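You operate a simulated robot arm through the tools that you are given. There is no shell and no other tool.

You are at the controls of a simulated robot arm. One attempt, no reset.

Task
Shut and latch motor one's terminal lid and torque both rail bolts.
Fine: use the yellow torque wrench, stop at each click and put it back.

It is judged by the outcome, as a careful person would: the job done as asked, and still so three seconds after it is handed in. It fails if anything else is knocked over, pushed out of place, dropped, spilled or broken. A push-on lid holds only when it is set on centred and level and pressed home; a screw cap is set on level and turned clockwise until tight.

Robot
A 6-joint arm with a two-finger gripper, fixed in place. Base frame: the origin is on the floor under the middle of its stand, x ahead of it, y to its left, z up. Lengths are in cm, angles in rad, forces in N, time in s.
It reaches about 129.8 cm from its shoulder. Its first joint turns from -2.601 to 2.601 rad. Payload 1.57 kg.
Tool frame: the origin (TCP) lies between the finger pads and is the grasp point; the fingertips stand 2.1 cm ahead of it; z points along the fingers, y is the line along which they close. The gripper opens to 7 cm; its body begins 5 cm behind the TCP.
Orientation is that of the tool frame in the base frame, as a unit quaternion [w, x, y, z]. With the fingers straight down and closing along the base's y, the tool's x points along the base's -x, its y along +y and its z along -z.

Tools
- The arm moves only by the tool step_arm. Its argument "steps" is a list that holds one entry, the list of rows, each a list of 7 numbers: the turn, a rotation vector about the base's x, y, z in units of 5 degrees (1.0 is 5 degrees), then the shift along the base's x, y, z in units of 40 mm (1.0 is 40 mm), then the opening in per cent of the stroke, from 0 (shut) to 100 (fully open). In form: [[[rx, ry, rz, tx, ty, tz, jaw], ...]]. A call has 1 to 20 rows; each row shifts and turns the commanded pose from where the row before left it. A call with a number of a shift or a turn outside -1 to 1 is refused whole. Rows are played at 5 a second. More than 5 cm and 0.15 rad between two rows, or a gripper value outside its range, and nothing of the call is played. Where a pose cannot be reached the arm comes as near as it can. A force on the tool above 40 N (or 10 N above the force at the start of the call, whichever is more), or a blocked arm, ends the call early, and 0.2 s more pass. Each finger travels about 10.37 cm/s and halts on what it meets, pressing with about 27 N; the grip force reading is that of the motor and also rises with nothing between the fingers. The clock runs only during rows and for 0.2 s after the last one: add rows that do not move to give the fingers time. It gives the time, the measured TCP pose, the force on the tool (base axes), the opening and the grip force at its end, in the units of the frame above (readings bear some noise), with the torque about the TCP (base axes, N m) and any sound that the robot's microphone picked up, and new pictures: "show" is both (left out), scene, wrist or none.
- Cameras (640 x 400 px; columns grow to the right, rows downward): "scene" is fixed at [40.16, 65.15, 130.08]; the picture's right is [-1.00, 0.08, 0.00], its down [0.03, 0.38, -0.92] and it looks along [-0.07, -0.92, -0.38] (base axes); focal length 337 px, centre (320, 200). "wrist" rides on the gripper at [7.9, 0.4, -8.1] in the tool frame; the picture's right is [-0.05, 1.00, 0.00], its down [-0.67, -0.04, -0.74] and it looks along [-0.74, -0.04, 0.67] (tool axes); focal length 256 px, centre (320, 200). There is no depth. A picture from a camera that has moved, and an enlarged one, comes with that camera's place and axes in the base frame and with its lens.
- move_column(by): slides the trunk up (or, below 0, down) by that many cm; the arm rides with it, the base frame stays. It gives what a move gives, with no picture.
- close_up(camera, box): a new picture of the part [left, top, right, bottom] of that camera's present view, enlarged. It takes no simulated time.
- sign_off(): hands the job in; it is judged then, once.

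Nothing tells you positions but the pictures and the camera data. Unless the task says otherwise, let go and move clear before handing in.

The tools are called by a JSON object that holds its "op" and its "data". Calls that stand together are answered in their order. step_arm: Moves the arm, as the interface text tells. Its arguments: {"type":"object","properties":{"steps":{"type":"array"},"show":{"type":"string","enum":["both","scene","wrist","none"]}},"required":["steps"]} The other tools are called the same way: move_column (by) moves the trunk up or down; close_up (camera, box) takes an enlarged picture of a part of a camera's view; sign_off () hands the job in.

At the start:

```text
time: 0.0
tcp_pos: [41.98, -52.81, 108.06]
orientation: [0.0, 0.0, 1.0, 0.0]
force: [0.6, 0.7, -0.6]
ft_torque: [-0.06, -0.01, -0.05]
gripper_width: 6.99
gripper_force: 0.0
trunk travel left (down, up): [-76.3, 20.7]
```

scene: 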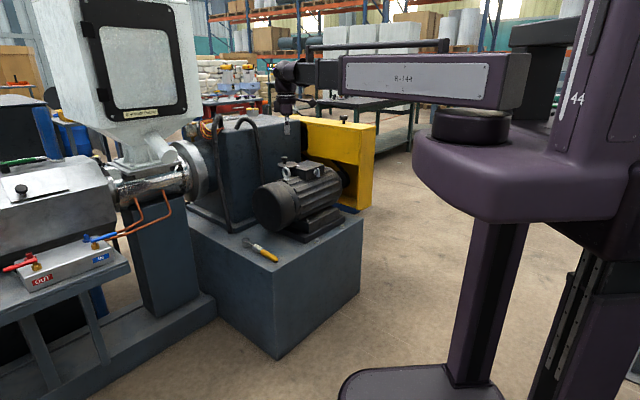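
wrist: 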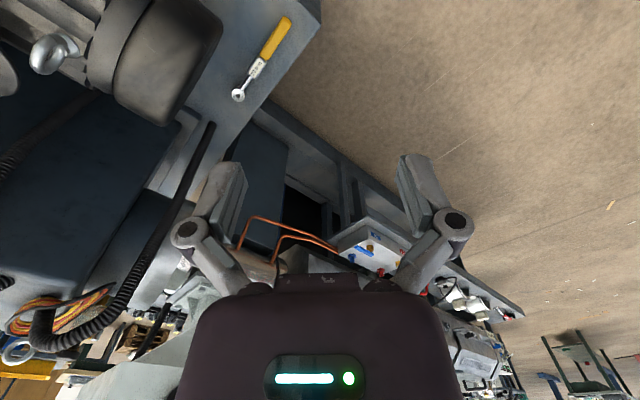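

I see an extruder machine with a motor on a dark plinth, a yellow torque wrench lying on the plinth top beside it, and the arm above. I'll take enlarged pictures first to find the lid, latch and rail bolts.

{"op": "close_up", "data": {"camera": "scene", "box": [220, 140, 380, 280]}}

{"op": "close_up", "data": {"camera": "wrist", "box": [0, 0, 320, 200]}}

{"op": "close_up", "data": {"camera": "scene", "box": [260, 40, 340, 140]}}

```text
2.86 times, centred on (300, 210) of scene
camera zoom: at [40.16, 65.15, 130.08], right [-1.0, 0.08, 0.0], down [0.03, 0.38, -0.92], along [-0.07, -0.92, -0.38], focal length 962 px, centre (377, 171)
```

zoom: 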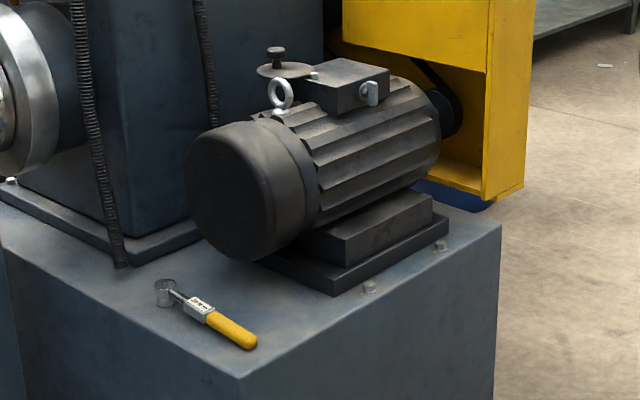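

```text
2.00 times, centred on (160, 100) of wrist
camera zoom: at [33.96, -52.36, 116.23], right [0.05, 1.0, 0.0], down [0.67, -0.04, 0.74], along [0.74, -0.04, -0.67], focal length 512 px, centre (640, 400)
```

zoom: 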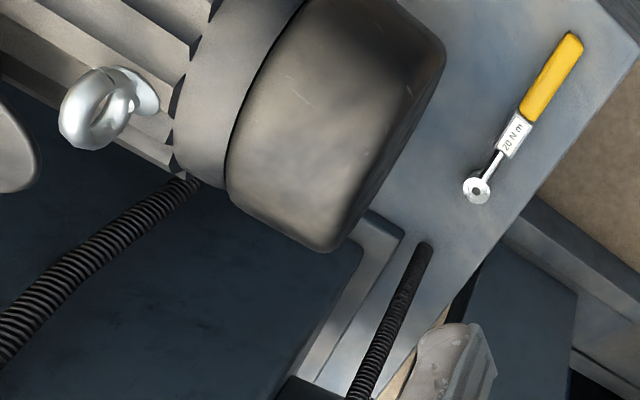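

```text
4.00 times, centred on (300, 90) of scene
camera zoom: at [40.16, 65.15, 130.08], right [-1.0, 0.08, 0.0], down [0.03, 0.38, -0.92], along [-0.07, -0.92, -0.38], focal length 1347 px, centre (400, 640)
```

zoom: 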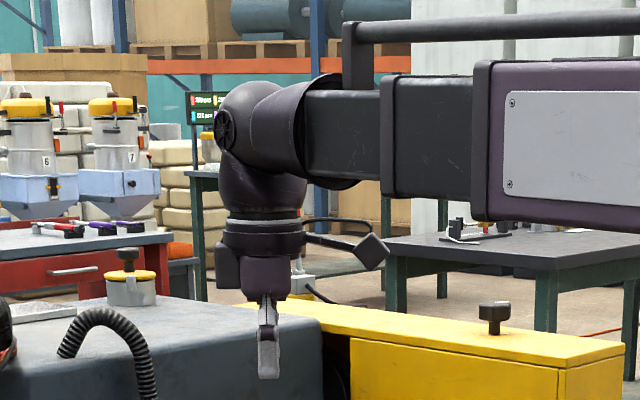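

The motor sits on the plinth with a terminal box, a silver lever/latch on the side and something disc-like with a knob next to it. I'll turn the wrist so its camera looks toward the motor from above before touching anything.

{"op": "step_arm", "data": {"steps": [[[0, 0, -1, -0.1, 0, 0, 100], [0, 0, -1, -0.1, 0, 0, 100], [0, 0, -1, -0.1, 0, 0, 100], [0, 0, -1, -0.1, 0, 0, 100], [0, 0, -1, -0.1, 0, 0, 100], [0, 0, -1, -0.1, 0, 0, 100], [0, 0, -1, -0.1, 0, 0, 100], [0, 0, -1, -0.1, 0, 0, 100], [0, 0, -1, -0.1, 0, 0, 100], [0, 0, -1, -0.1, 0, 0, 100], [0, 0, -1, 0, 0, 0, 100], [0, 0, -1, 0, 0, 0, 100], [0, 0, -1, 0, 0, 0, 100], [0, 0, -1, 0, 0, 0, 100], [0, 0, -1, 0, 0, 0, 100], [0, 0, -1, 0, 0, 0, 100], [0, 0, -1, 0, 0, 0, 100], [0, 0, -1, 0, 0, 0, 100]]]}}

```text
time: 3.8
tcp_pos: [38.06, -52.86, 108.29]
orientation: [0.0, 0.708, 0.707, 0.0]
force: [-1.0, -0.5, 0.2]
ft_torque: [0.01, -0.02, 0.02]
gripper_width: 6.99
gripper_force: 0.1
trunk travel left (down, up): [-76.3, 20.7]
camera wrist: at [38.34, -44.86, 116.23], right [1.0, -0.05, 0.0], down [-0.04, -0.67, 0.74], along [-0.04, -0.74, -0.67], focal length 256 px, centre (320, 200)
```

scene: 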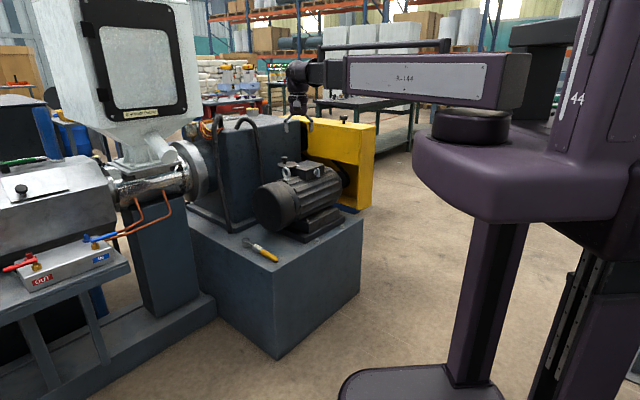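
wrist: 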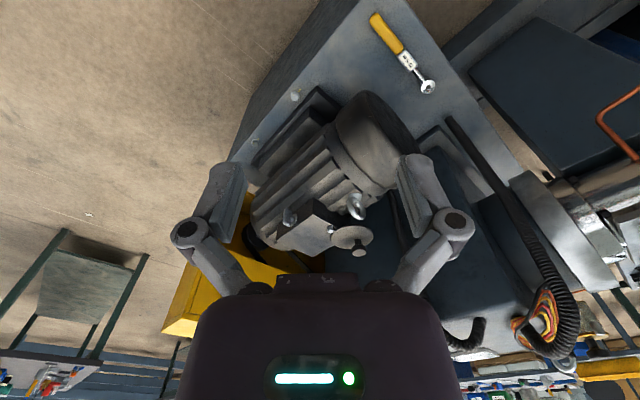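

The wrist camera now shows the motor from above (picture is upside-down). I'll enlarge the motor top.

{"op": "close_up", "data": {"camera": "wrist", "box": [230, 160, 430, 285]}}

{"op": "close_up", "data": {"camera": "wrist", "box": [220, 0, 460, 150]}}

{"op": "close_up", "data": {"camera": "scene", "box": [270, 145, 350, 195]}}

{"op": "close_up", "data": {"camera": "scene", "box": [225, 195, 345, 270]}}

```text
3.20 times, centred on (330, 222) of wrist
camera zoom: at [38.34, -44.86, 116.23], right [1.0, -0.05, 0.0], down [-0.04, -0.67, 0.74], along [-0.04, -0.74, -0.67], focal length 819 px, centre (288, 128)
```

zoom: 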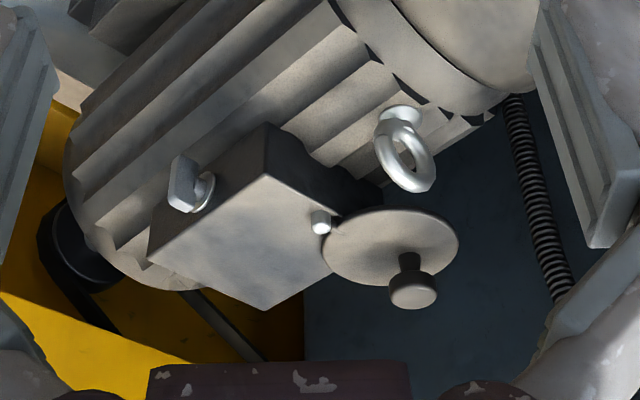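

```text
2.67 times, centred on (340, 75) of wrist
camera zoom: at [38.34, -44.86, 116.23], right [1.0, -0.05, 0.0], down [-0.04, -0.67, 0.74], along [-0.04, -0.74, -0.67], focal length 683 px, centre (267, 533)
```

zoom: 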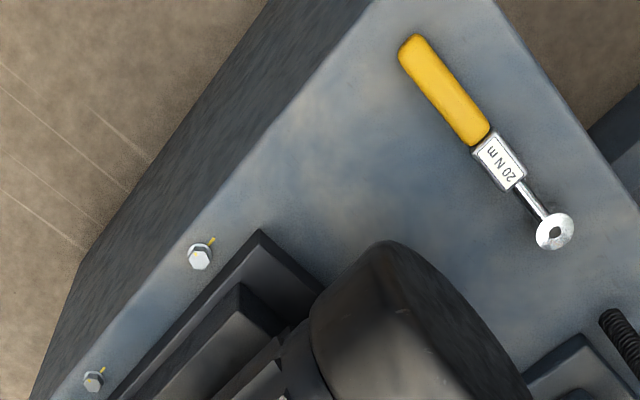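

```text
8.00 times, centred on (310, 170) of scene
camera zoom: at [40.16, 65.15, 130.08], right [-1.0, 0.08, 0.0], down [0.03, 0.38, -0.92], along [-0.07, -0.92, -0.38], focal length 2694 px, centre (400, 440)
```

zoom: 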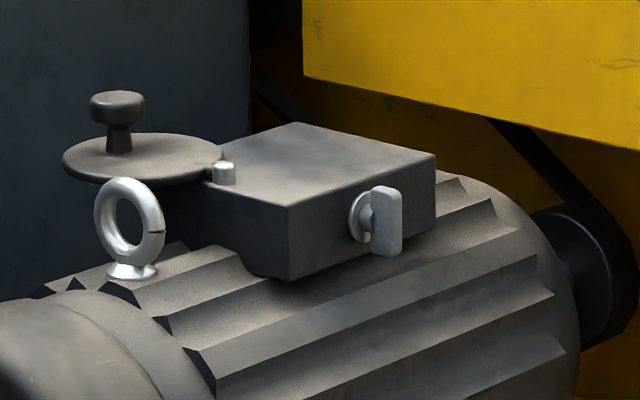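

```text
5.33 times, centred on (285, 232) of scene
camera zoom: at [40.16, 65.15, 130.08], right [-1.0, 0.08, 0.0], down [0.03, 0.38, -0.92], along [-0.07, -0.92, -0.38], focal length 1796 px, centre (507, 27)
```

zoom: 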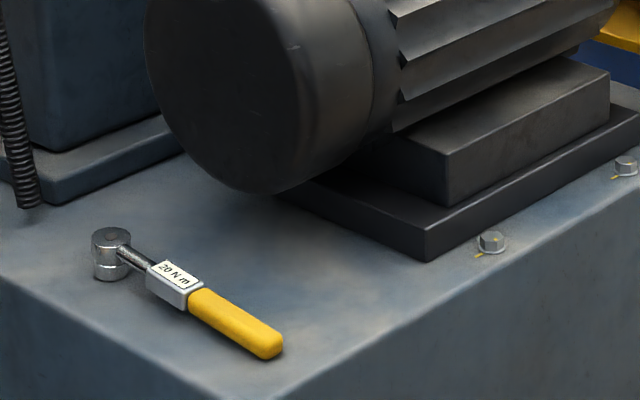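

The terminal box sits on top of the motor: a round lid with a knob is swung aside on a vertical pin, and a silver wing latch is on the box's side face. Two hex bolts with yellow paint marks sit beside the motor rail. I'll move the camera closer to look squarely at the latch face and lid.

{"op": "step_arm", "data": {"steps": [[[0, 0, 1, -0.43, -0.81, -0.31, 100], [0, 0, 1, -0.43, -0.81, -0.31, 100], [0, 0, 1, -0.43, -0.81, -0.31, 100], [0, 0, 1, -0.43, -0.81, -0.31, 100], [0, 0, 1, -0.43, -0.81, -0.31, 100], [0, 0, 1, -0.43, -0.81, -0.31, 100], [0, 0, 1, -0.43, -0.81, -0.31, 100], [0, 0, 1, -0.43, -0.81, -0.31, 100], [0, 0, 1, -0.43, -0.81, -0.31, 100], [0, 0, 0, 0, 0, 0, 100]]]}}

```text
time: 6.0
tcp_pos: [22.36, -82.04, 108.28]
orientation: [0.0, 0.382, 0.924, 0.0]
force: [0.2, -0.3, 0.3]
ft_torque: [0.03, -0.01, -0.05]
gripper_width: 7.01
gripper_force: 0.1
out of reach, approached as far as the arm can: row 1, 2, 3, 4, 5, 6, 7, 8, 9
trunk travel left (down, up): [-76.3, 20.7]
camera wrist: at [16.93, -76.1, 116.24], right [0.74, 0.67, 0.0], down [0.45, -0.5, 0.74], along [0.5, -0.55, -0.67], focal length 256 px, centre (320, 200)
```

scene: 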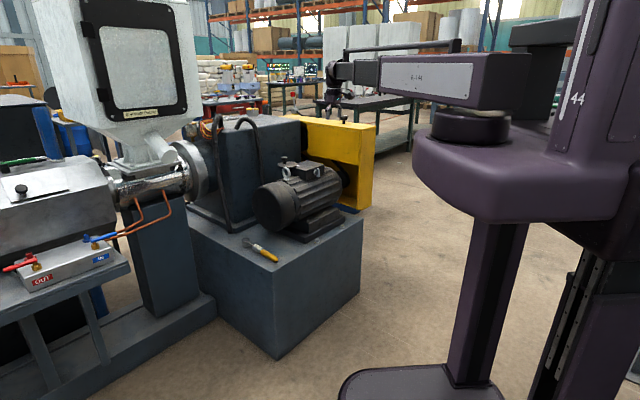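
wrist: 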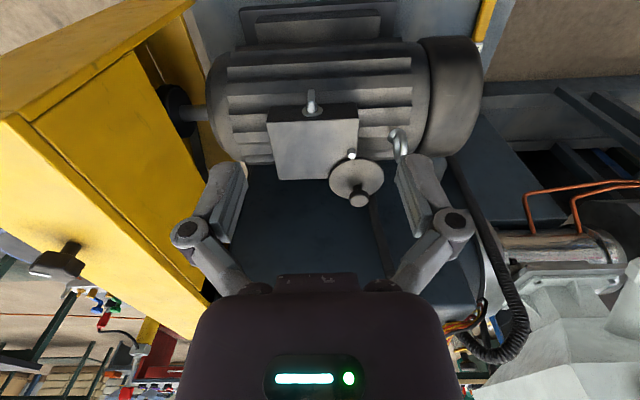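

The arm did not go lower, so it seems height comes mainly from the trunk. I'll test the column with a small move down.

{"op": "move_column", "data": {"by": -5}}

```text
time: 6.9
tcp_pos: [22.49, -82.13, 103.17]
orientation: [0.0, 0.382, 0.924, 0.0]
force: [0.0, 0.2, 0.4]
ft_torque: [0.02, 0.01, 0.01]
gripper_width: 6.99
gripper_force: 0.1
trunk travel left (down, up): [-71.3, 25.7]
```

The column works as expected. I'll check whether the arm itself can make small vertical moves.

{"op": "step_arm", "data": {"steps": [[[0, 0, 0, 0, 0, -0.25, 100], [0, 0, 0, 0, 0, -0.25, 100]]], "show": "none"}}

```text
time: 7.5
tcp_pos: [22.35, -82.1, 103.07]
orientation: [0.0, 0.383, 0.924, 0.001]
force: [0.0, 0.8, 0.6]
ft_torque: [0.04, -0.01, -0.03]
gripper_width: 7.01
gripper_force: 0.0
out of reach, approached as far as the arm can: row 1, 2
trunk travel left (down, up): [-71.3, 25.7]
```

Confirmed: height comes from the trunk only (with the tool pointing down). I'll lower the trunk a bit more and inspect the lid, knob and latch from close by.

{"op": "move_column", "data": {"by": -5}}

{"op": "close_up", "data": {"camera": "wrist", "box": [220, 60, 420, 185]}}

{"op": "close_up", "data": {"camera": "wrist", "box": [0, 0, 640, 400]}}

```text
time: 8.4
tcp_pos: [22.45, -82.05, 98.09]
orientation: [0.0, 0.384, 0.923, 0.0]
force: [0.0, -0.1, 0.1]
ft_torque: [-0.01, -0.01, 0.02]
gripper_width: 7.02
gripper_force: 0.1
trunk travel left (down, up): [-66.3, 30.7]
```

```text
3.20 times, centred on (320, 122) of wrist
camera zoom: at [16.95, -76.1, 106.23], right [0.74, 0.67, 0.0], down [0.45, -0.5, 0.74], along [0.5, -0.55, -0.67], focal length 819 px, centre (320, 448)
```

zoom: 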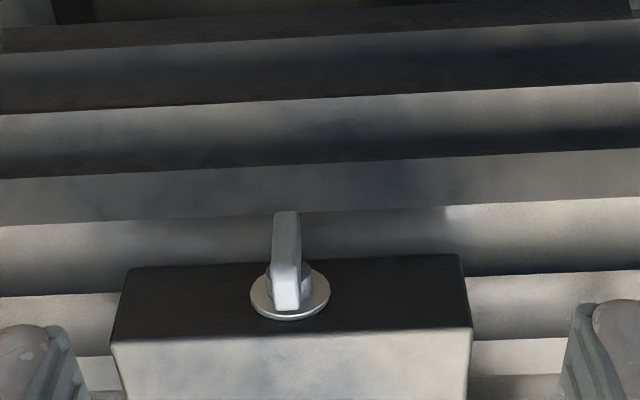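

```text
1.00 times, centred on (320, 200) of wrist (not enlarged: the box is as wide or as high as the picture)
camera zoom: at [16.95, -76.1, 106.23], right [0.74, 0.67, 0.0], down [0.45, -0.5, 0.74], along [0.5, -0.55, -0.67], focal length 256 px, centre (320, 200)
```

zoom: 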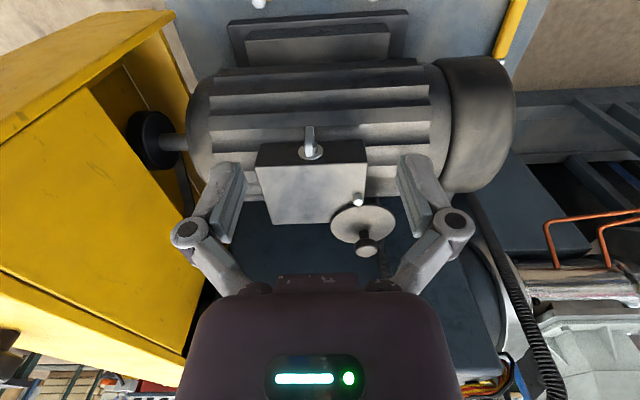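

I'll enlarge the lid area from this position.

{"op": "close_up", "data": {"camera": "wrist", "box": [240, 110, 420, 270]}}

{"op": "close_up", "data": {"camera": "scene", "box": [275, 148, 335, 190]}}

```text
2.50 times, centred on (330, 190) of wrist
camera zoom: at [16.95, -76.1, 106.23], right [0.74, 0.67, 0.0], down [0.45, -0.5, 0.74], along [0.5, -0.55, -0.67], focal length 640 px, centre (295, 225)
```

zoom: 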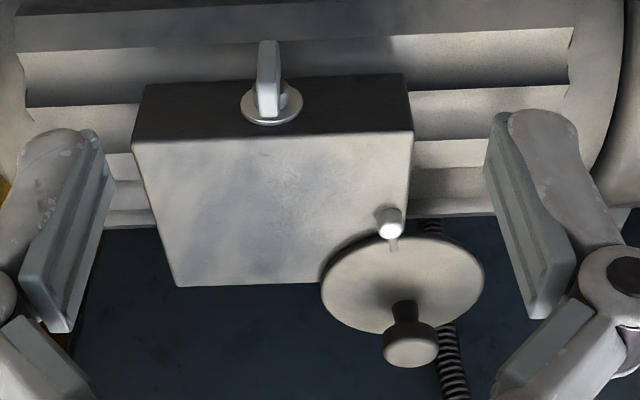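

```text
9.52 times, centred on (305, 169) of scene
camera zoom: at [40.16, 65.15, 130.08], right [-1.0, 0.08, 0.0], down [0.03, 0.38, -0.92], along [-0.07, -0.92, -0.38], focal length 3207 px, centre (463, 495)
```

zoom: 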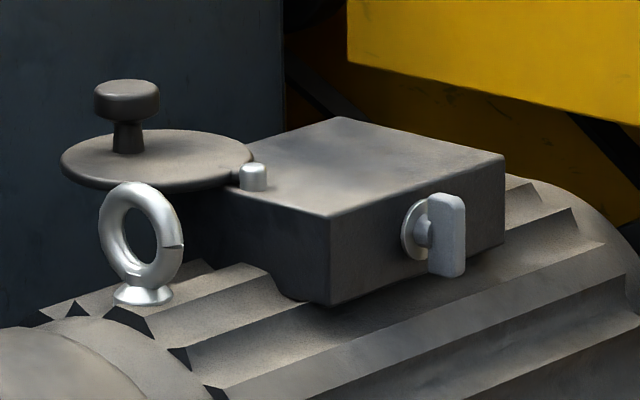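

The lid's pin is at the middle of one box edge and the lid must swing roughly a quarter turn clockwise over the box. Before I descend to the knob I want a clear view of the nearby gearbox and guard, so I raise the trunk and look.

{"op": "move_column", "data": {"by": 30}}

{"op": "step_arm", "data": {"steps": [[[0, 0, 0, 0, 0, 0, 60]]]}}

```text
time: 11.4
tcp_pos: [22.4, -81.94, 128.08]
orientation: [0.0, 0.382, 0.924, 0.001]
force: [0.3, 0.0, 0.7]
ft_torque: [0.02, 0.01, 0.02]
gripper_width: 7.01
gripper_force: 0.1
trunk travel left (down, up): [-96.3, 0.7]
```

```text
time: 11.8
tcp_pos: [22.35, -82.02, 128.08]
orientation: [0.0, 0.382, 0.924, 0.0]
force: [-0.3, 0.3, -0.2]
ft_torque: [-0.03, -0.02, 0.0]
gripper_width: 4.19
gripper_force: 0.0
trunk travel left (down, up): [-96.3, 0.7]
camera wrist: at [16.94, -76.11, 136.22], right [0.74, 0.67, 0.0], down [0.45, -0.5, 0.74], along [0.5, -0.55, -0.67], focal length 256 px, centre (320, 200)
```

scene: 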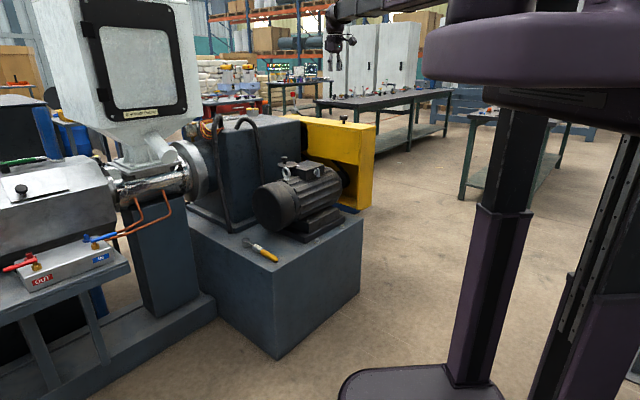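
wrist: 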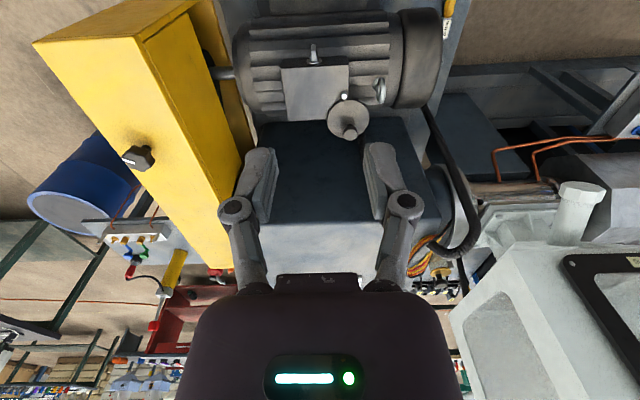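

From up here I see the gearbox face is about 13 cm behind the lid knob and the guard well to the side, so there's room. I'll turn the gripper 45° and go above the knob, still high up.

{"op": "step_arm", "data": {"steps": [[[0, 0, -1, 0.59, -0.378, 0, 90], [0, 0, -1, 0.59, -0.378, 0, 90], [0, 0, -1, 0.59, -0.378, 0, 90], [0, 0, -1, 0.59, -0.378, 0, 90], [0, 0, -1, 0.59, -0.378, 0, 90], [0, 0, -1, 0.59, -0.378, 0, 90], [0, 0, -1, 0.59, -0.378, 0, 90], [0, 0, -1, 0.59, -0.378, 0, 90], [0, 0, -1, 0.59, -0.378, 0, 90], [0, 0, 0, 0, 0, 0, 90]]]}}

```text
time: 14.0
tcp_pos: [43.74, -95.49, 128.16]
orientation: [0.0, 0.708, 0.707, 0.0]
force: [0.8, 0.5, 0.1]
ft_torque: [0.01, 0.01, 0.05]
gripper_width: 6.3
gripper_force: 0.1
trunk travel left (down, up): [-96.3, 0.7]
camera wrist: at [43.96, -87.68, 136.26], right [1.0, -0.05, 0.0], down [-0.04, -0.67, 0.75], along [-0.04, -0.74, -0.67], focal length 256 px, centre (320, 200)
```

scene: 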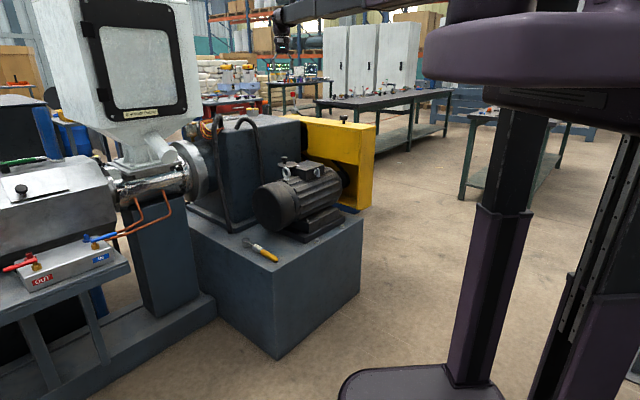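
wrist: 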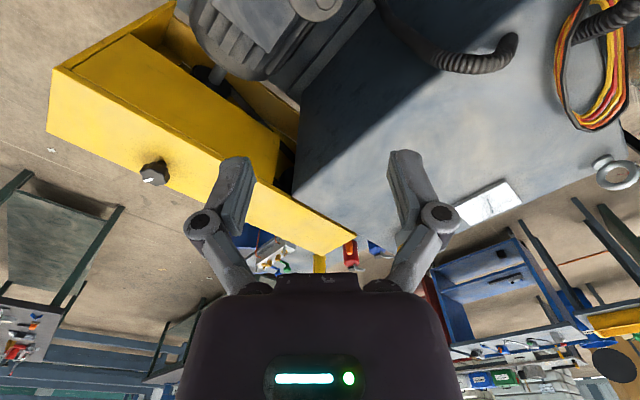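

The knob is at the very top edge of the wrist view, as expected for a point below the fingers. I'll enlarge it to refine the alignment.

{"op": "close_up", "data": {"camera": "wrist", "box": [240, 0, 400, 100]}}

{"op": "close_up", "data": {"camera": "scene", "box": [240, 20, 340, 190]}}

```text
4.00 times, centred on (320, 50) of wrist
camera zoom: at [43.96, -87.68, 136.26], right [1.0, -0.05, 0.0], down [-0.04, -0.67, 0.75], along [-0.04, -0.74, -0.67], focal length 1024 px, centre (320, 800)
```

zoom: 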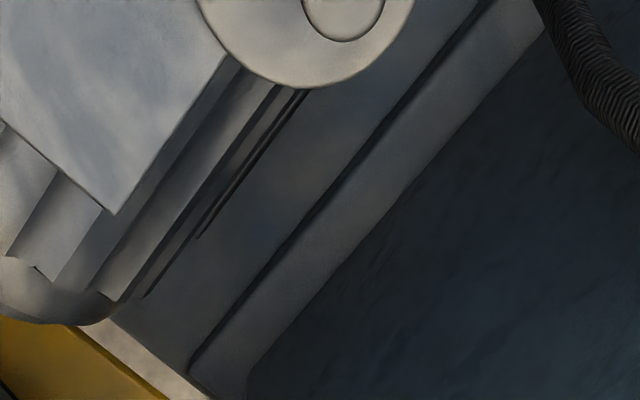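

```text
2.35 times, centred on (290, 105) of scene
camera zoom: at [40.16, 65.15, 130.08], right [-1.0, 0.08, 0.0], down [0.03, 0.38, -0.92], along [-0.07, -0.92, -0.38], focal length 792 px, centre (391, 424)
```

zoom: 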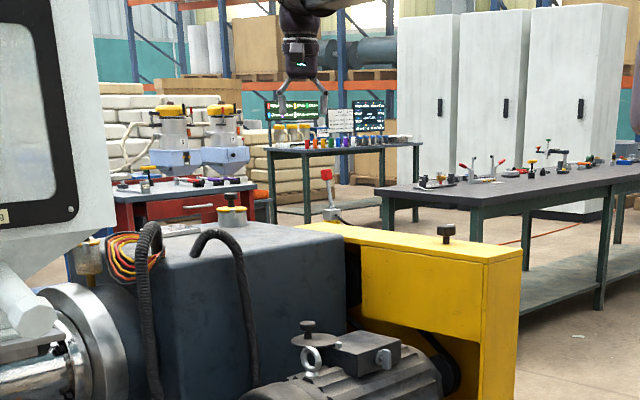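

The knob is about 0.7 cm further in x and 0.9 cm further in −y than the fingers' axis. I'll correct that, then lower partway and check again.

{"op": "step_arm", "data": {"steps": [[[0, 0, 0, 0.165, -0.23, 0, 90], [0, 0, 0, 0, 0, 0, 90]]], "show": "none"}}

{"op": "move_column", "data": {"by": -32}}

{"op": "close_up", "data": {"camera": "scene", "box": [250, 90, 350, 190]}}

{"op": "close_up", "data": {"camera": "wrist", "box": [160, 0, 480, 200]}}

```text
time: 14.6
tcp_pos: [44.32, -96.6, 128.2]
orientation: [0.001, 0.707, 0.707, 0.0]
force: [1.0, 0.0, -0.4]
ft_torque: [0.01, 0.04, 0.01]
gripper_width: 6.3
gripper_force: 0.0
trunk travel left (down, up): [-96.3, 0.7]
```

```text
time: 17.8
tcp_pos: [44.3, -96.63, 96.12]
orientation: [0.0, 0.707, 0.707, 0.0]
force: [1.1, -0.9, 0.2]
ft_torque: [0.02, -0.01, 0.01]
gripper_width: 6.29
gripper_force: 0.1
trunk travel left (down, up): [-64.3, 32.7]
```

```text
4.00 times, centred on (300, 140) of scene
camera zoom: at [40.16, 65.15, 130.08], right [-1.0, 0.08, 0.0], down [0.03, 0.38, -0.92], along [-0.07, -0.92, -0.38], focal length 1347 px, centre (400, 440)
```

zoom: 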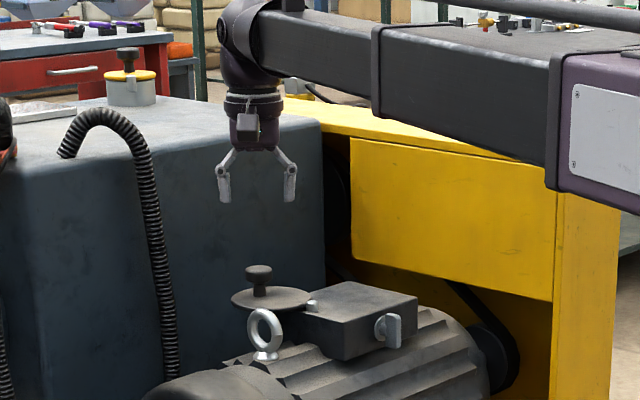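

```text
2.00 times, centred on (320, 100) of wrist
camera zoom: at [44.63, -88.61, 104.23], right [1.0, -0.05, 0.0], down [-0.04, -0.67, 0.74], along [-0.04, -0.74, -0.67], focal length 512 px, centre (320, 400)
```

zoom: 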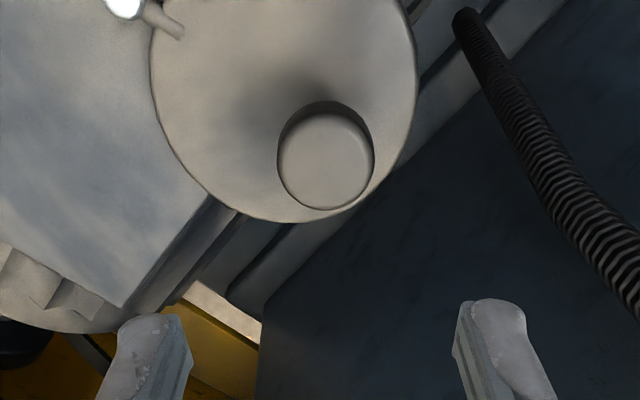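

The wrist is right above the knob. I want to see how the forearm sits relative to the yellow guard before going further down.

{"op": "close_up", "data": {"camera": "scene", "box": [240, 60, 560, 260]}}

```text
2.00 times, centred on (400, 160) of scene
camera zoom: at [40.16, 65.15, 130.08], right [-1.0, 0.08, 0.0], down [0.03, 0.38, -0.92], along [-0.07, -0.92, -0.38], focal length 674 px, centre (160, 280)
```

zoom: 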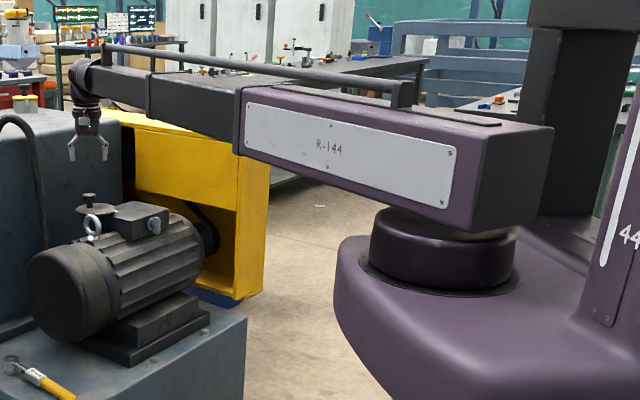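

The arm is a straight telescoping boom, so it stays clear of the guard. The knob (≈[44.5, −96.2], top z≈86.4) is a bit outward of the lid's centre. I'll fine-adjust and lower the fingers around the knob.

{"op": "step_arm", "data": {"steps": [[[0, 0, 0, 0.04, 0.08, 0, 90], [0, 0, 0, 0, 0, 0, 90]]], "show": "none"}}

{"op": "move_column", "data": {"by": -10.2}}

{"op": "close_up", "data": {"camera": "scene", "box": [250, 110, 350, 190]}}

{"op": "close_up", "data": {"camera": "wrist", "box": [160, 0, 480, 200]}}

```text
time: 18.4
tcp_pos: [44.53, -96.23, 96.18]
orientation: [0.0, 0.708, 0.707, 0.0]
force: [-0.2, -0.2, 0.6]
ft_torque: [-0.02, -0.02, 0.0]
gripper_width: 6.3
gripper_force: 0.1
trunk travel left (down, up): [-64.3, 32.7]
```

```text
time: 19.8
tcp_pos: [44.41, -96.37, 86.0]
orientation: [0.0, 0.707, 0.707, 0.0]
force: [-0.4, 0.4, -0.8]
ft_torque: [-0.01, -0.05, 0.02]
gripper_width: 6.28
gripper_force: 0.0
trunk travel left (down, up): [-54.1, 42.9]
```

```text
5.00 times, centred on (300, 150) of scene
camera zoom: at [40.16, 65.15, 130.08], right [-1.0, 0.08, 0.0], down [0.03, 0.38, -0.92], along [-0.07, -0.92, -0.38], focal length 1684 px, centre (420, 450)
```

zoom: 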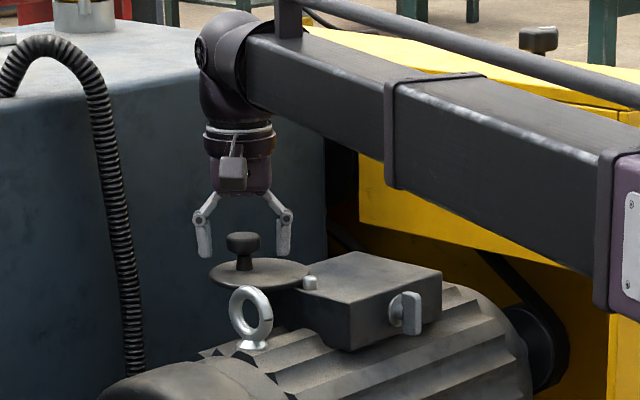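

```text
2.00 times, centred on (320, 100) of wrist
camera zoom: at [44.78, -88.31, 94.03], right [1.0, -0.05, 0.0], down [-0.04, -0.67, 0.74], along [-0.04, -0.74, -0.67], focal length 512 px, centre (320, 400)
```

zoom: 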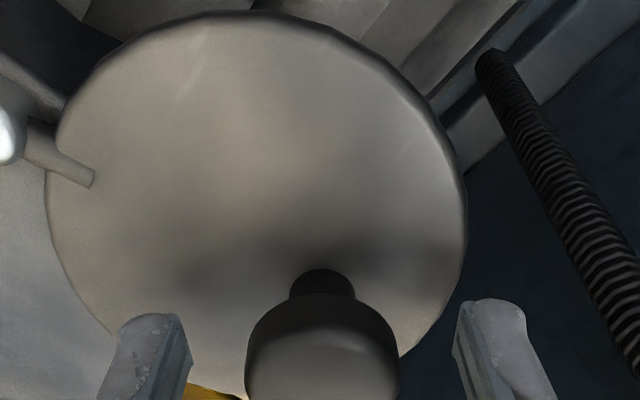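

The fingers now straddle the knob with the tips just above the lid. I'll narrow the jaw to a loose cage around the knob, then start swinging the lid along its arc.

{"op": "step_arm", "data": {"steps": [[[0, 0, 0, 0, 0, 0, 57], [0, 0, 0, 0, 0, 0, 57], [0, 0, 0, -0.108, -0.16, 0, 57], [0, 0, 0, -0.125, -0.15, 0, 57], [0, 0, 0, -0.14, -0.133, 0, 57], [0, 0, 0, -0.153, -0.12, 0, 57], [0, 0, 0, -0.163, -0.103, 0, 57]]]}}

{"op": "close_up", "data": {"camera": "scene", "box": [250, 110, 350, 190]}}

{"op": "close_up", "data": {"camera": "wrist", "box": [160, 0, 480, 200]}}

```text
time: 21.4
tcp_pos: [41.88, -98.94, 85.87]
orientation: [0.0, 0.707, 0.707, -0.001]
force: [0.1, 0.0, -0.6]
ft_torque: [0.0, 0.01, 0.01]
gripper_width: 4.04
gripper_force: 0.5
trunk travel left (down, up): [-54.1, 42.9]
camera wrist: at [42.03, -91.04, 94.02], right [1.0, -0.05, 0.0], down [-0.04, -0.67, 0.74], along [-0.04, -0.74, -0.67], focal length 256 px, centre (320, 200)
```

scene: 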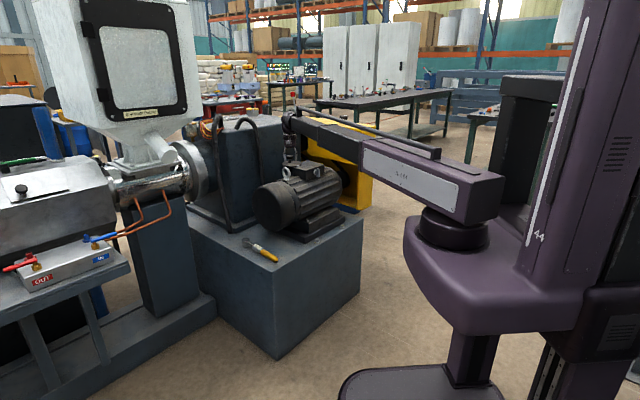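
wrist: 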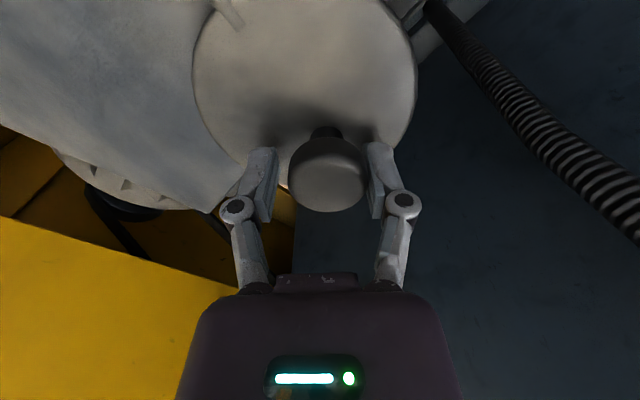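

```text
5.00 times, centred on (300, 150) of scene
camera zoom: at [40.16, 65.15, 130.08], right [-1.0, 0.08, 0.0], down [0.03, 0.38, -0.92], along [-0.07, -0.92, -0.38], focal length 1684 px, centre (420, 450)
```

zoom: 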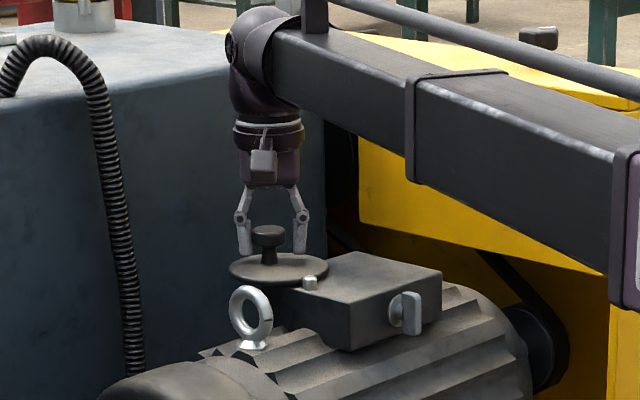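

```text
2.00 times, centred on (320, 100) of wrist
camera zoom: at [42.03, -91.04, 94.02], right [1.0, -0.05, 0.0], down [-0.04, -0.67, 0.74], along [-0.04, -0.74, -0.67], focal length 512 px, centre (320, 400)
```

zoom: 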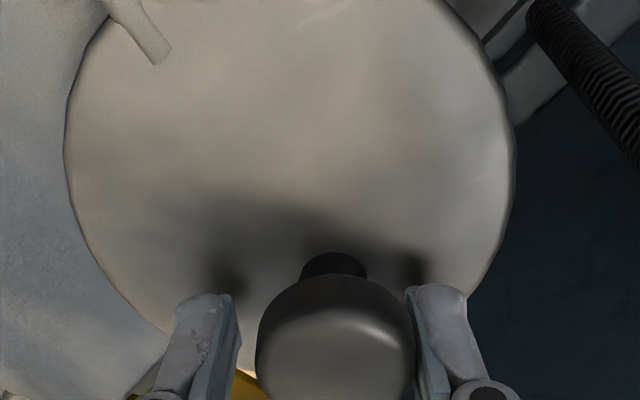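

The lid is swinging freely with almost no force. I'll continue along the arc.

{"op": "step_arm", "data": {"steps": [[[0, 0, 0, -0.175, -0.085, 0, 57], [0, 0, 0, -0.183, -0.068, 0, 57], [0, 0, 0, -0.188, -0.045, 0, 57], [0, 0, 0, -0.193, -0.028, 0, 57], [0, 0, 0, -0.193, -0.008, 0, 57], [0, 0, 0, -0.193, 0.015, 0, 57], [0, 0, 0, -0.19, 0.033, 0, 57], [0, 0, 0, -0.188, 0.053, 0, 57], [0, 0, 0, -0.18, 0.073, 0, 57]]], "show": "wrist"}}

{"op": "close_up", "data": {"camera": "scene", "box": [250, 110, 350, 190]}}

{"op": "close_up", "data": {"camera": "wrist", "box": [160, 0, 480, 200]}}

```text
time: 23.4
tcp_pos: [34.93, -99.17, 86.06]
orientation: [0.0, 0.708, 0.706, 0.0]
force: [0.1, 0.2, -0.2]
ft_torque: [0.04, -0.01, 0.01]
gripper_width: 3.98
gripper_force: 0.1
trunk travel left (down, up): [-54.1, 42.9]
camera wrist: at [35.3, -91.23, 94.03], right [1.0, -0.05, 0.0], down [-0.04, -0.67, 0.74], along [-0.04, -0.74, -0.67], focal length 256 px, centre (320, 200)
```

wrist: 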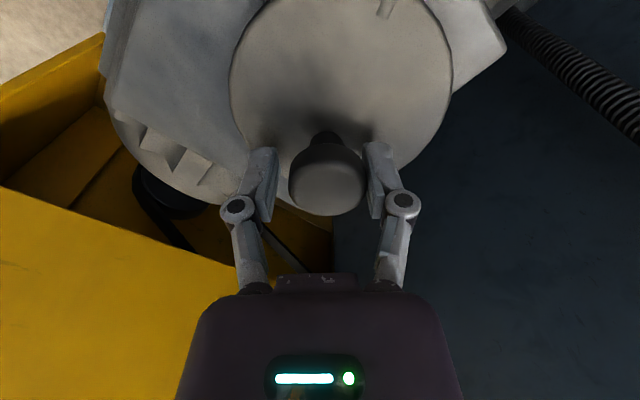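

```text
5.00 times, centred on (300, 150) of scene
camera zoom: at [40.16, 65.15, 130.08], right [-1.0, 0.08, 0.0], down [0.03, 0.38, -0.92], along [-0.07, -0.92, -0.38], focal length 1684 px, centre (420, 450)
```

zoom: 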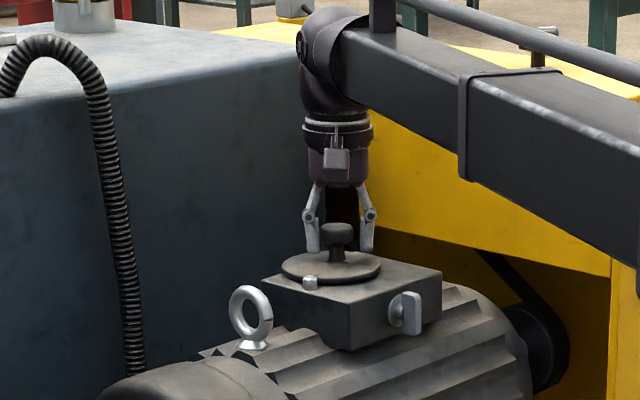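

```text
2.00 times, centred on (320, 100) of wrist
camera zoom: at [35.3, -91.23, 94.03], right [1.0, -0.05, 0.0], down [-0.04, -0.67, 0.74], along [-0.04, -0.74, -0.67], focal length 512 px, centre (320, 400)
```

zoom: 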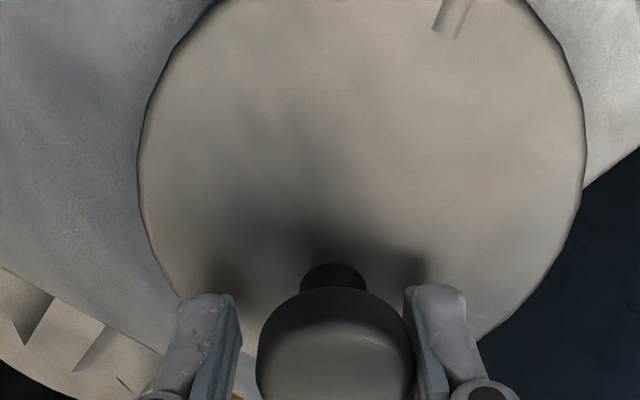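

The lid is now mostly over the box. I'll continue in smaller amounts and watch for it to reach its stop.

{"op": "step_arm", "data": {"steps": [[[0, 0, 0, -0.17, 0.093, 0, 57], [0, 0, 0, -0.16, 0.108, 0, 57], [0, 0, 0, -0.15, 0.125, 0, 57], [0, 0, 0, 0, 0, 0, 57]]], "show": "wrist"}}

{"op": "close_up", "data": {"camera": "scene", "box": [250, 110, 350, 190]}}

{"op": "close_up", "data": {"camera": "wrist", "box": [160, 0, 480, 200]}}

```text
time: 24.4
tcp_pos: [33.1, -97.93, 85.86]
orientation: [0.0, 0.707, 0.707, 0.0]
force: [-0.4, 0.0, -0.5]
ft_torque: [-0.02, -0.02, 0.0]
gripper_width: 4.01
gripper_force: 0.0
trunk travel left (down, up): [-54.1, 42.9]
camera wrist: at [33.42, -89.99, 94.02], right [1.0, -0.05, 0.0], down [-0.04, -0.67, 0.74], along [-0.04, -0.74, -0.67], focal length 256 px, centre (320, 200)
```

wrist: 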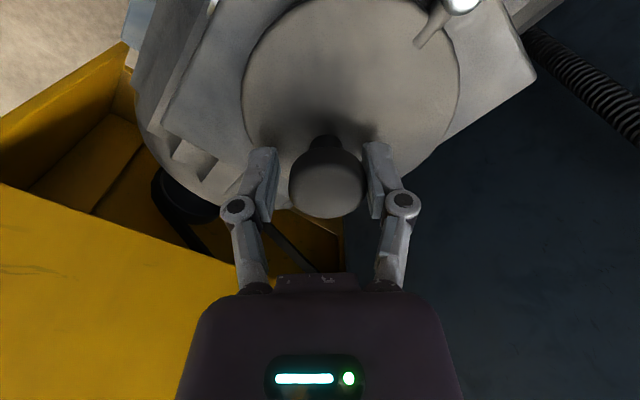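

```text
5.00 times, centred on (300, 150) of scene
camera zoom: at [40.16, 65.15, 130.08], right [-1.0, 0.08, 0.0], down [0.03, 0.38, -0.92], along [-0.07, -0.92, -0.38], focal length 1684 px, centre (420, 450)
```

zoom: 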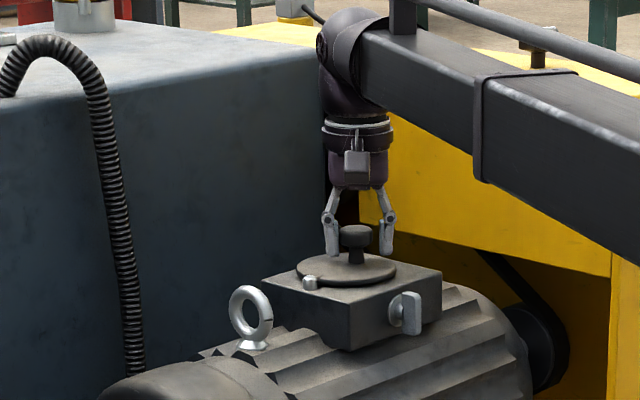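

```text
2.00 times, centred on (320, 100) of wrist
camera zoom: at [33.42, -89.99, 94.02], right [1.0, -0.05, 0.0], down [-0.04, -0.67, 0.74], along [-0.04, -0.74, -0.67], focal length 512 px, centre (320, 400)
```

zoom: 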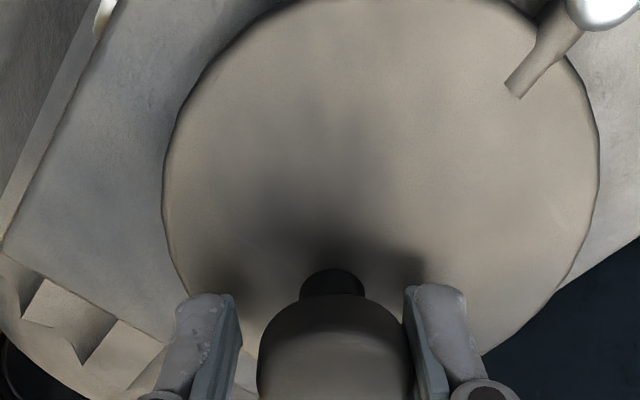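

No stop felt yet and the lid still has some way to centre. I'll go on in small increments.

{"op": "step_arm", "data": {"steps": [[[0, 0, 0, -0.135, 0.14, 0, 57], [0, 0, 0, 0, 0, 0, 57]]], "show": "none"}}

{"op": "close_up", "data": {"camera": "scene", "box": [275, 130, 335, 190]}}

{"op": "close_up", "data": {"camera": "wrist", "box": [100, 0, 580, 300]}}

```text
time: 25.0
tcp_pos: [32.68, -97.37, 85.86]
orientation: [0.0, 0.707, 0.707, 0.0]
force: [-0.1, -0.4, 0.6]
ft_torque: [-0.02, 0.0, -0.02]
gripper_width: 4.02
gripper_force: 0.0
trunk travel left (down, up): [-54.1, 42.9]
```

```text
6.67 times, centred on (305, 160) of scene
camera zoom: at [40.16, 65.15, 130.08], right [-1.0, 0.08, 0.0], down [0.03, 0.38, -0.92], along [-0.07, -0.92, -0.38], focal length 2245 px, centre (420, 467)
```

zoom: 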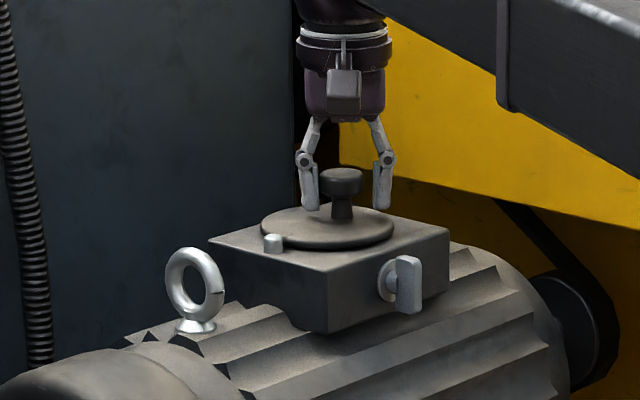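

```text
1.33 times, centred on (340, 150) of wrist
camera zoom: at [32.91, -89.38, 94.03], right [1.0, -0.05, 0.0], down [-0.04, -0.67, 0.74], along [-0.04, -0.74, -0.67], focal length 341 px, centre (293, 267)
```

zoom: 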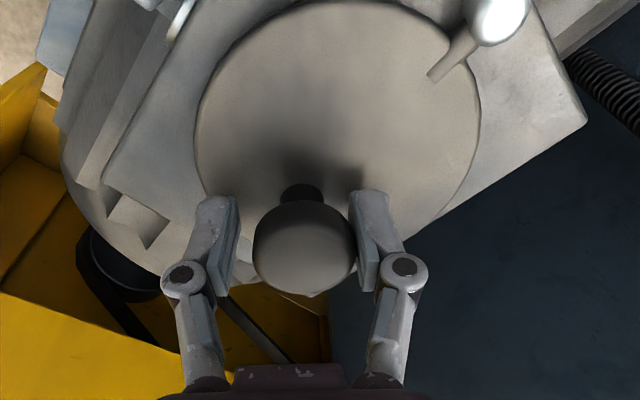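

The lid is nearly centred on the box. I'll nudge further in small steps until resistance or a sound tells me it's fully shut.

{"op": "step_arm", "data": {"steps": [[[0, 0, 0, -0.042, 0.05, 0, 57], [0, 0, 0, -0.04, 0.052, 0, 57], [0, 0, 0, 0, 0, 0, 57]]], "show": "none"}}

{"op": "close_up", "data": {"camera": "wrist", "box": [100, 0, 580, 300]}}

```text
time: 25.8
tcp_pos: [32.35, -97.02, 85.96]
orientation: [0.001, 0.708, 0.707, 0.0]
force: [1.5, -0.2, -0.2]
ft_torque: [-0.01, 0.05, -0.01]
gripper_width: 4.12
gripper_force: 1.0
trunk travel left (down, up): [-54.1, 42.9]
```

```text
1.33 times, centred on (340, 150) of wrist
camera zoom: at [32.59, -88.95, 94.01], right [1.0, -0.05, 0.0], down [-0.04, -0.67, 0.74], along [-0.04, -0.74, -0.67], focal length 341 px, centre (293, 267)
```

zoom: 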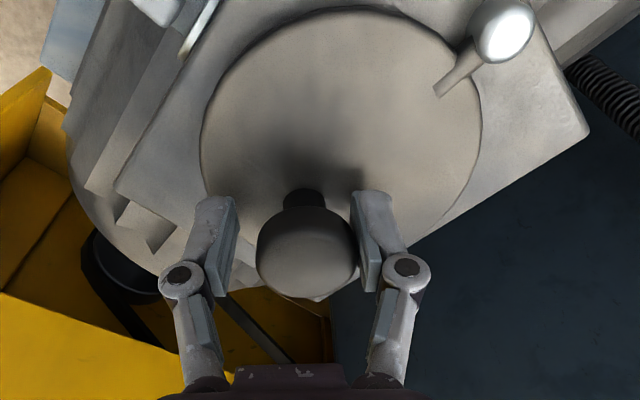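

A slight resistance appears now (finger pushed, small force). I'll press a little more to make sure the lid is against its stop.

{"op": "step_arm", "data": {"steps": [[[0, 0, 0, -0.06, 0.03, 0, 57], [0, 0, 0, -0.06, 0.03, 0, 57], [0, 0, 0, 0, 0, 0, 57]]], "show": "none"}}

{"op": "close_up", "data": {"camera": "wrist", "box": [100, 0, 580, 300]}}

{"op": "close_up", "data": {"camera": "scene", "box": [275, 130, 335, 190]}}

```text
time: 26.6
tcp_pos: [32.0, -96.79, 85.88]
orientation: [0.0, 0.707, 0.707, 0.0]
force: [12.2, -4.0, -2.1]
ft_torque: [-0.01, 0.03, -0.05]
gripper_width: 4.71
gripper_force: 5.2
trunk travel left (down, up): [-54.1, 42.9]
```

```text
1.33 times, centred on (340, 150) of wrist
camera zoom: at [32.26, -88.79, 93.93], right [1.0, -0.05, 0.0], down [-0.04, -0.67, 0.74], along [-0.04, -0.74, -0.67], focal length 341 px, centre (293, 267)
```

zoom: 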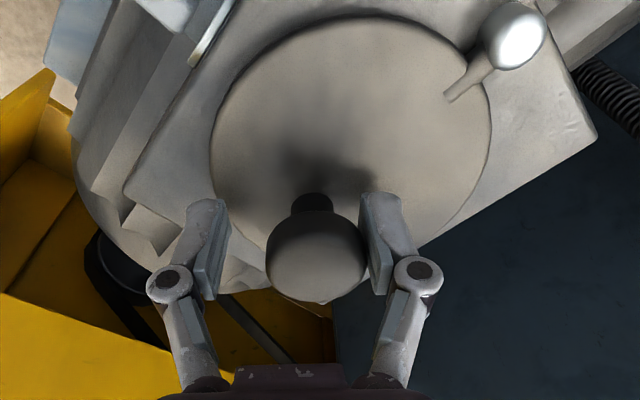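

```text
6.67 times, centred on (305, 160) of scene
camera zoom: at [40.16, 65.15, 130.08], right [-1.0, 0.08, 0.0], down [0.03, 0.38, -0.92], along [-0.07, -0.92, -0.38], focal length 2245 px, centre (420, 467)
```

zoom: 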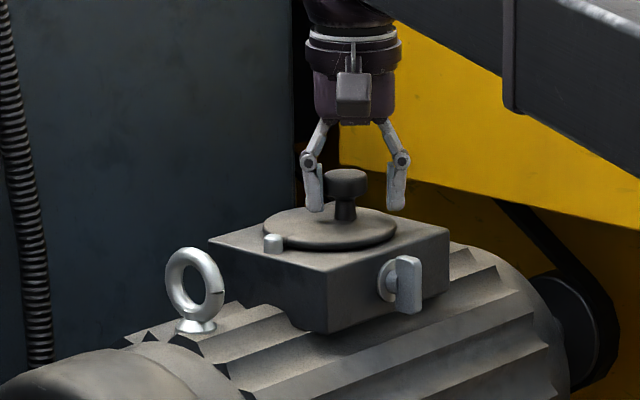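

The lid hit its stop at about 12 N and sits centred on the box. I'll ease off, open the fingers, and rise clear.

{"op": "step_arm", "data": {"steps": [[[0, 0, 0, 0.1, 0, 0, 57], [0, 0, 0, 0, 0, 0, 90], [0, 0, 0, 0, 0, 0, 90], [0, 0, 0, 0, 0, 0, 90]]], "show": "none"}}

{"op": "move_column", "data": {"by": 15}}

{"op": "close_up", "data": {"camera": "scene", "box": [275, 140, 335, 190]}}

{"op": "close_up", "data": {"camera": "wrist", "box": [160, 0, 480, 200]}}

```text
time: 27.6
tcp_pos: [32.19, -96.76, 85.97]
orientation: [0.0, 0.707, 0.707, 0.0]
force: [0.1, -0.4, -0.9]
ft_torque: [0.02, 0.01, 0.01]
gripper_width: 6.3
gripper_force: 0.1
trunk travel left (down, up): [-54.1, 42.9]
```

```text
time: 29.3
tcp_pos: [32.11, -96.72, 100.93]
orientation: [0.001, 0.707, 0.707, 0.0]
force: [-0.3, 1.3, 0.1]
ft_torque: [-0.03, 0.0, 0.02]
gripper_width: 6.28
gripper_force: 0.2
trunk travel left (down, up): [-69.1, 27.9]
```

```text
8.00 times, centred on (305, 165) of scene
camera zoom: at [40.16, 65.15, 130.08], right [-1.0, 0.08, 0.0], down [0.03, 0.38, -0.92], along [-0.07, -0.92, -0.38], focal length 2694 px, centre (440, 480)
```

zoom: 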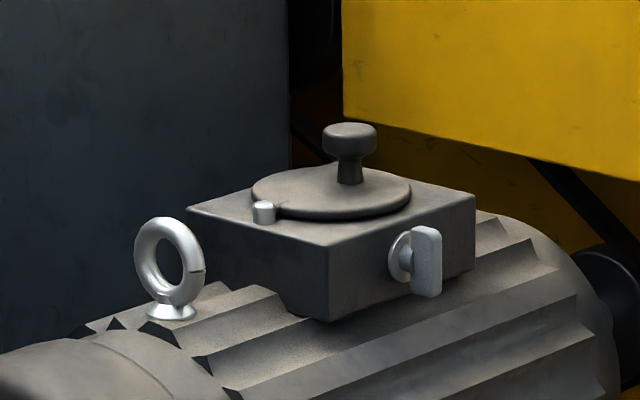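

```text
2.00 times, centred on (320, 100) of wrist
camera zoom: at [32.45, -88.72, 109.01], right [1.0, -0.05, 0.0], down [-0.04, -0.67, 0.74], along [-0.04, -0.74, -0.67], focal length 512 px, centre (320, 400)
```

zoom: 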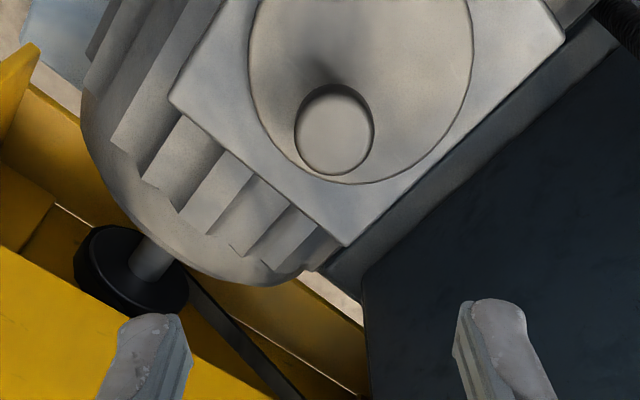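

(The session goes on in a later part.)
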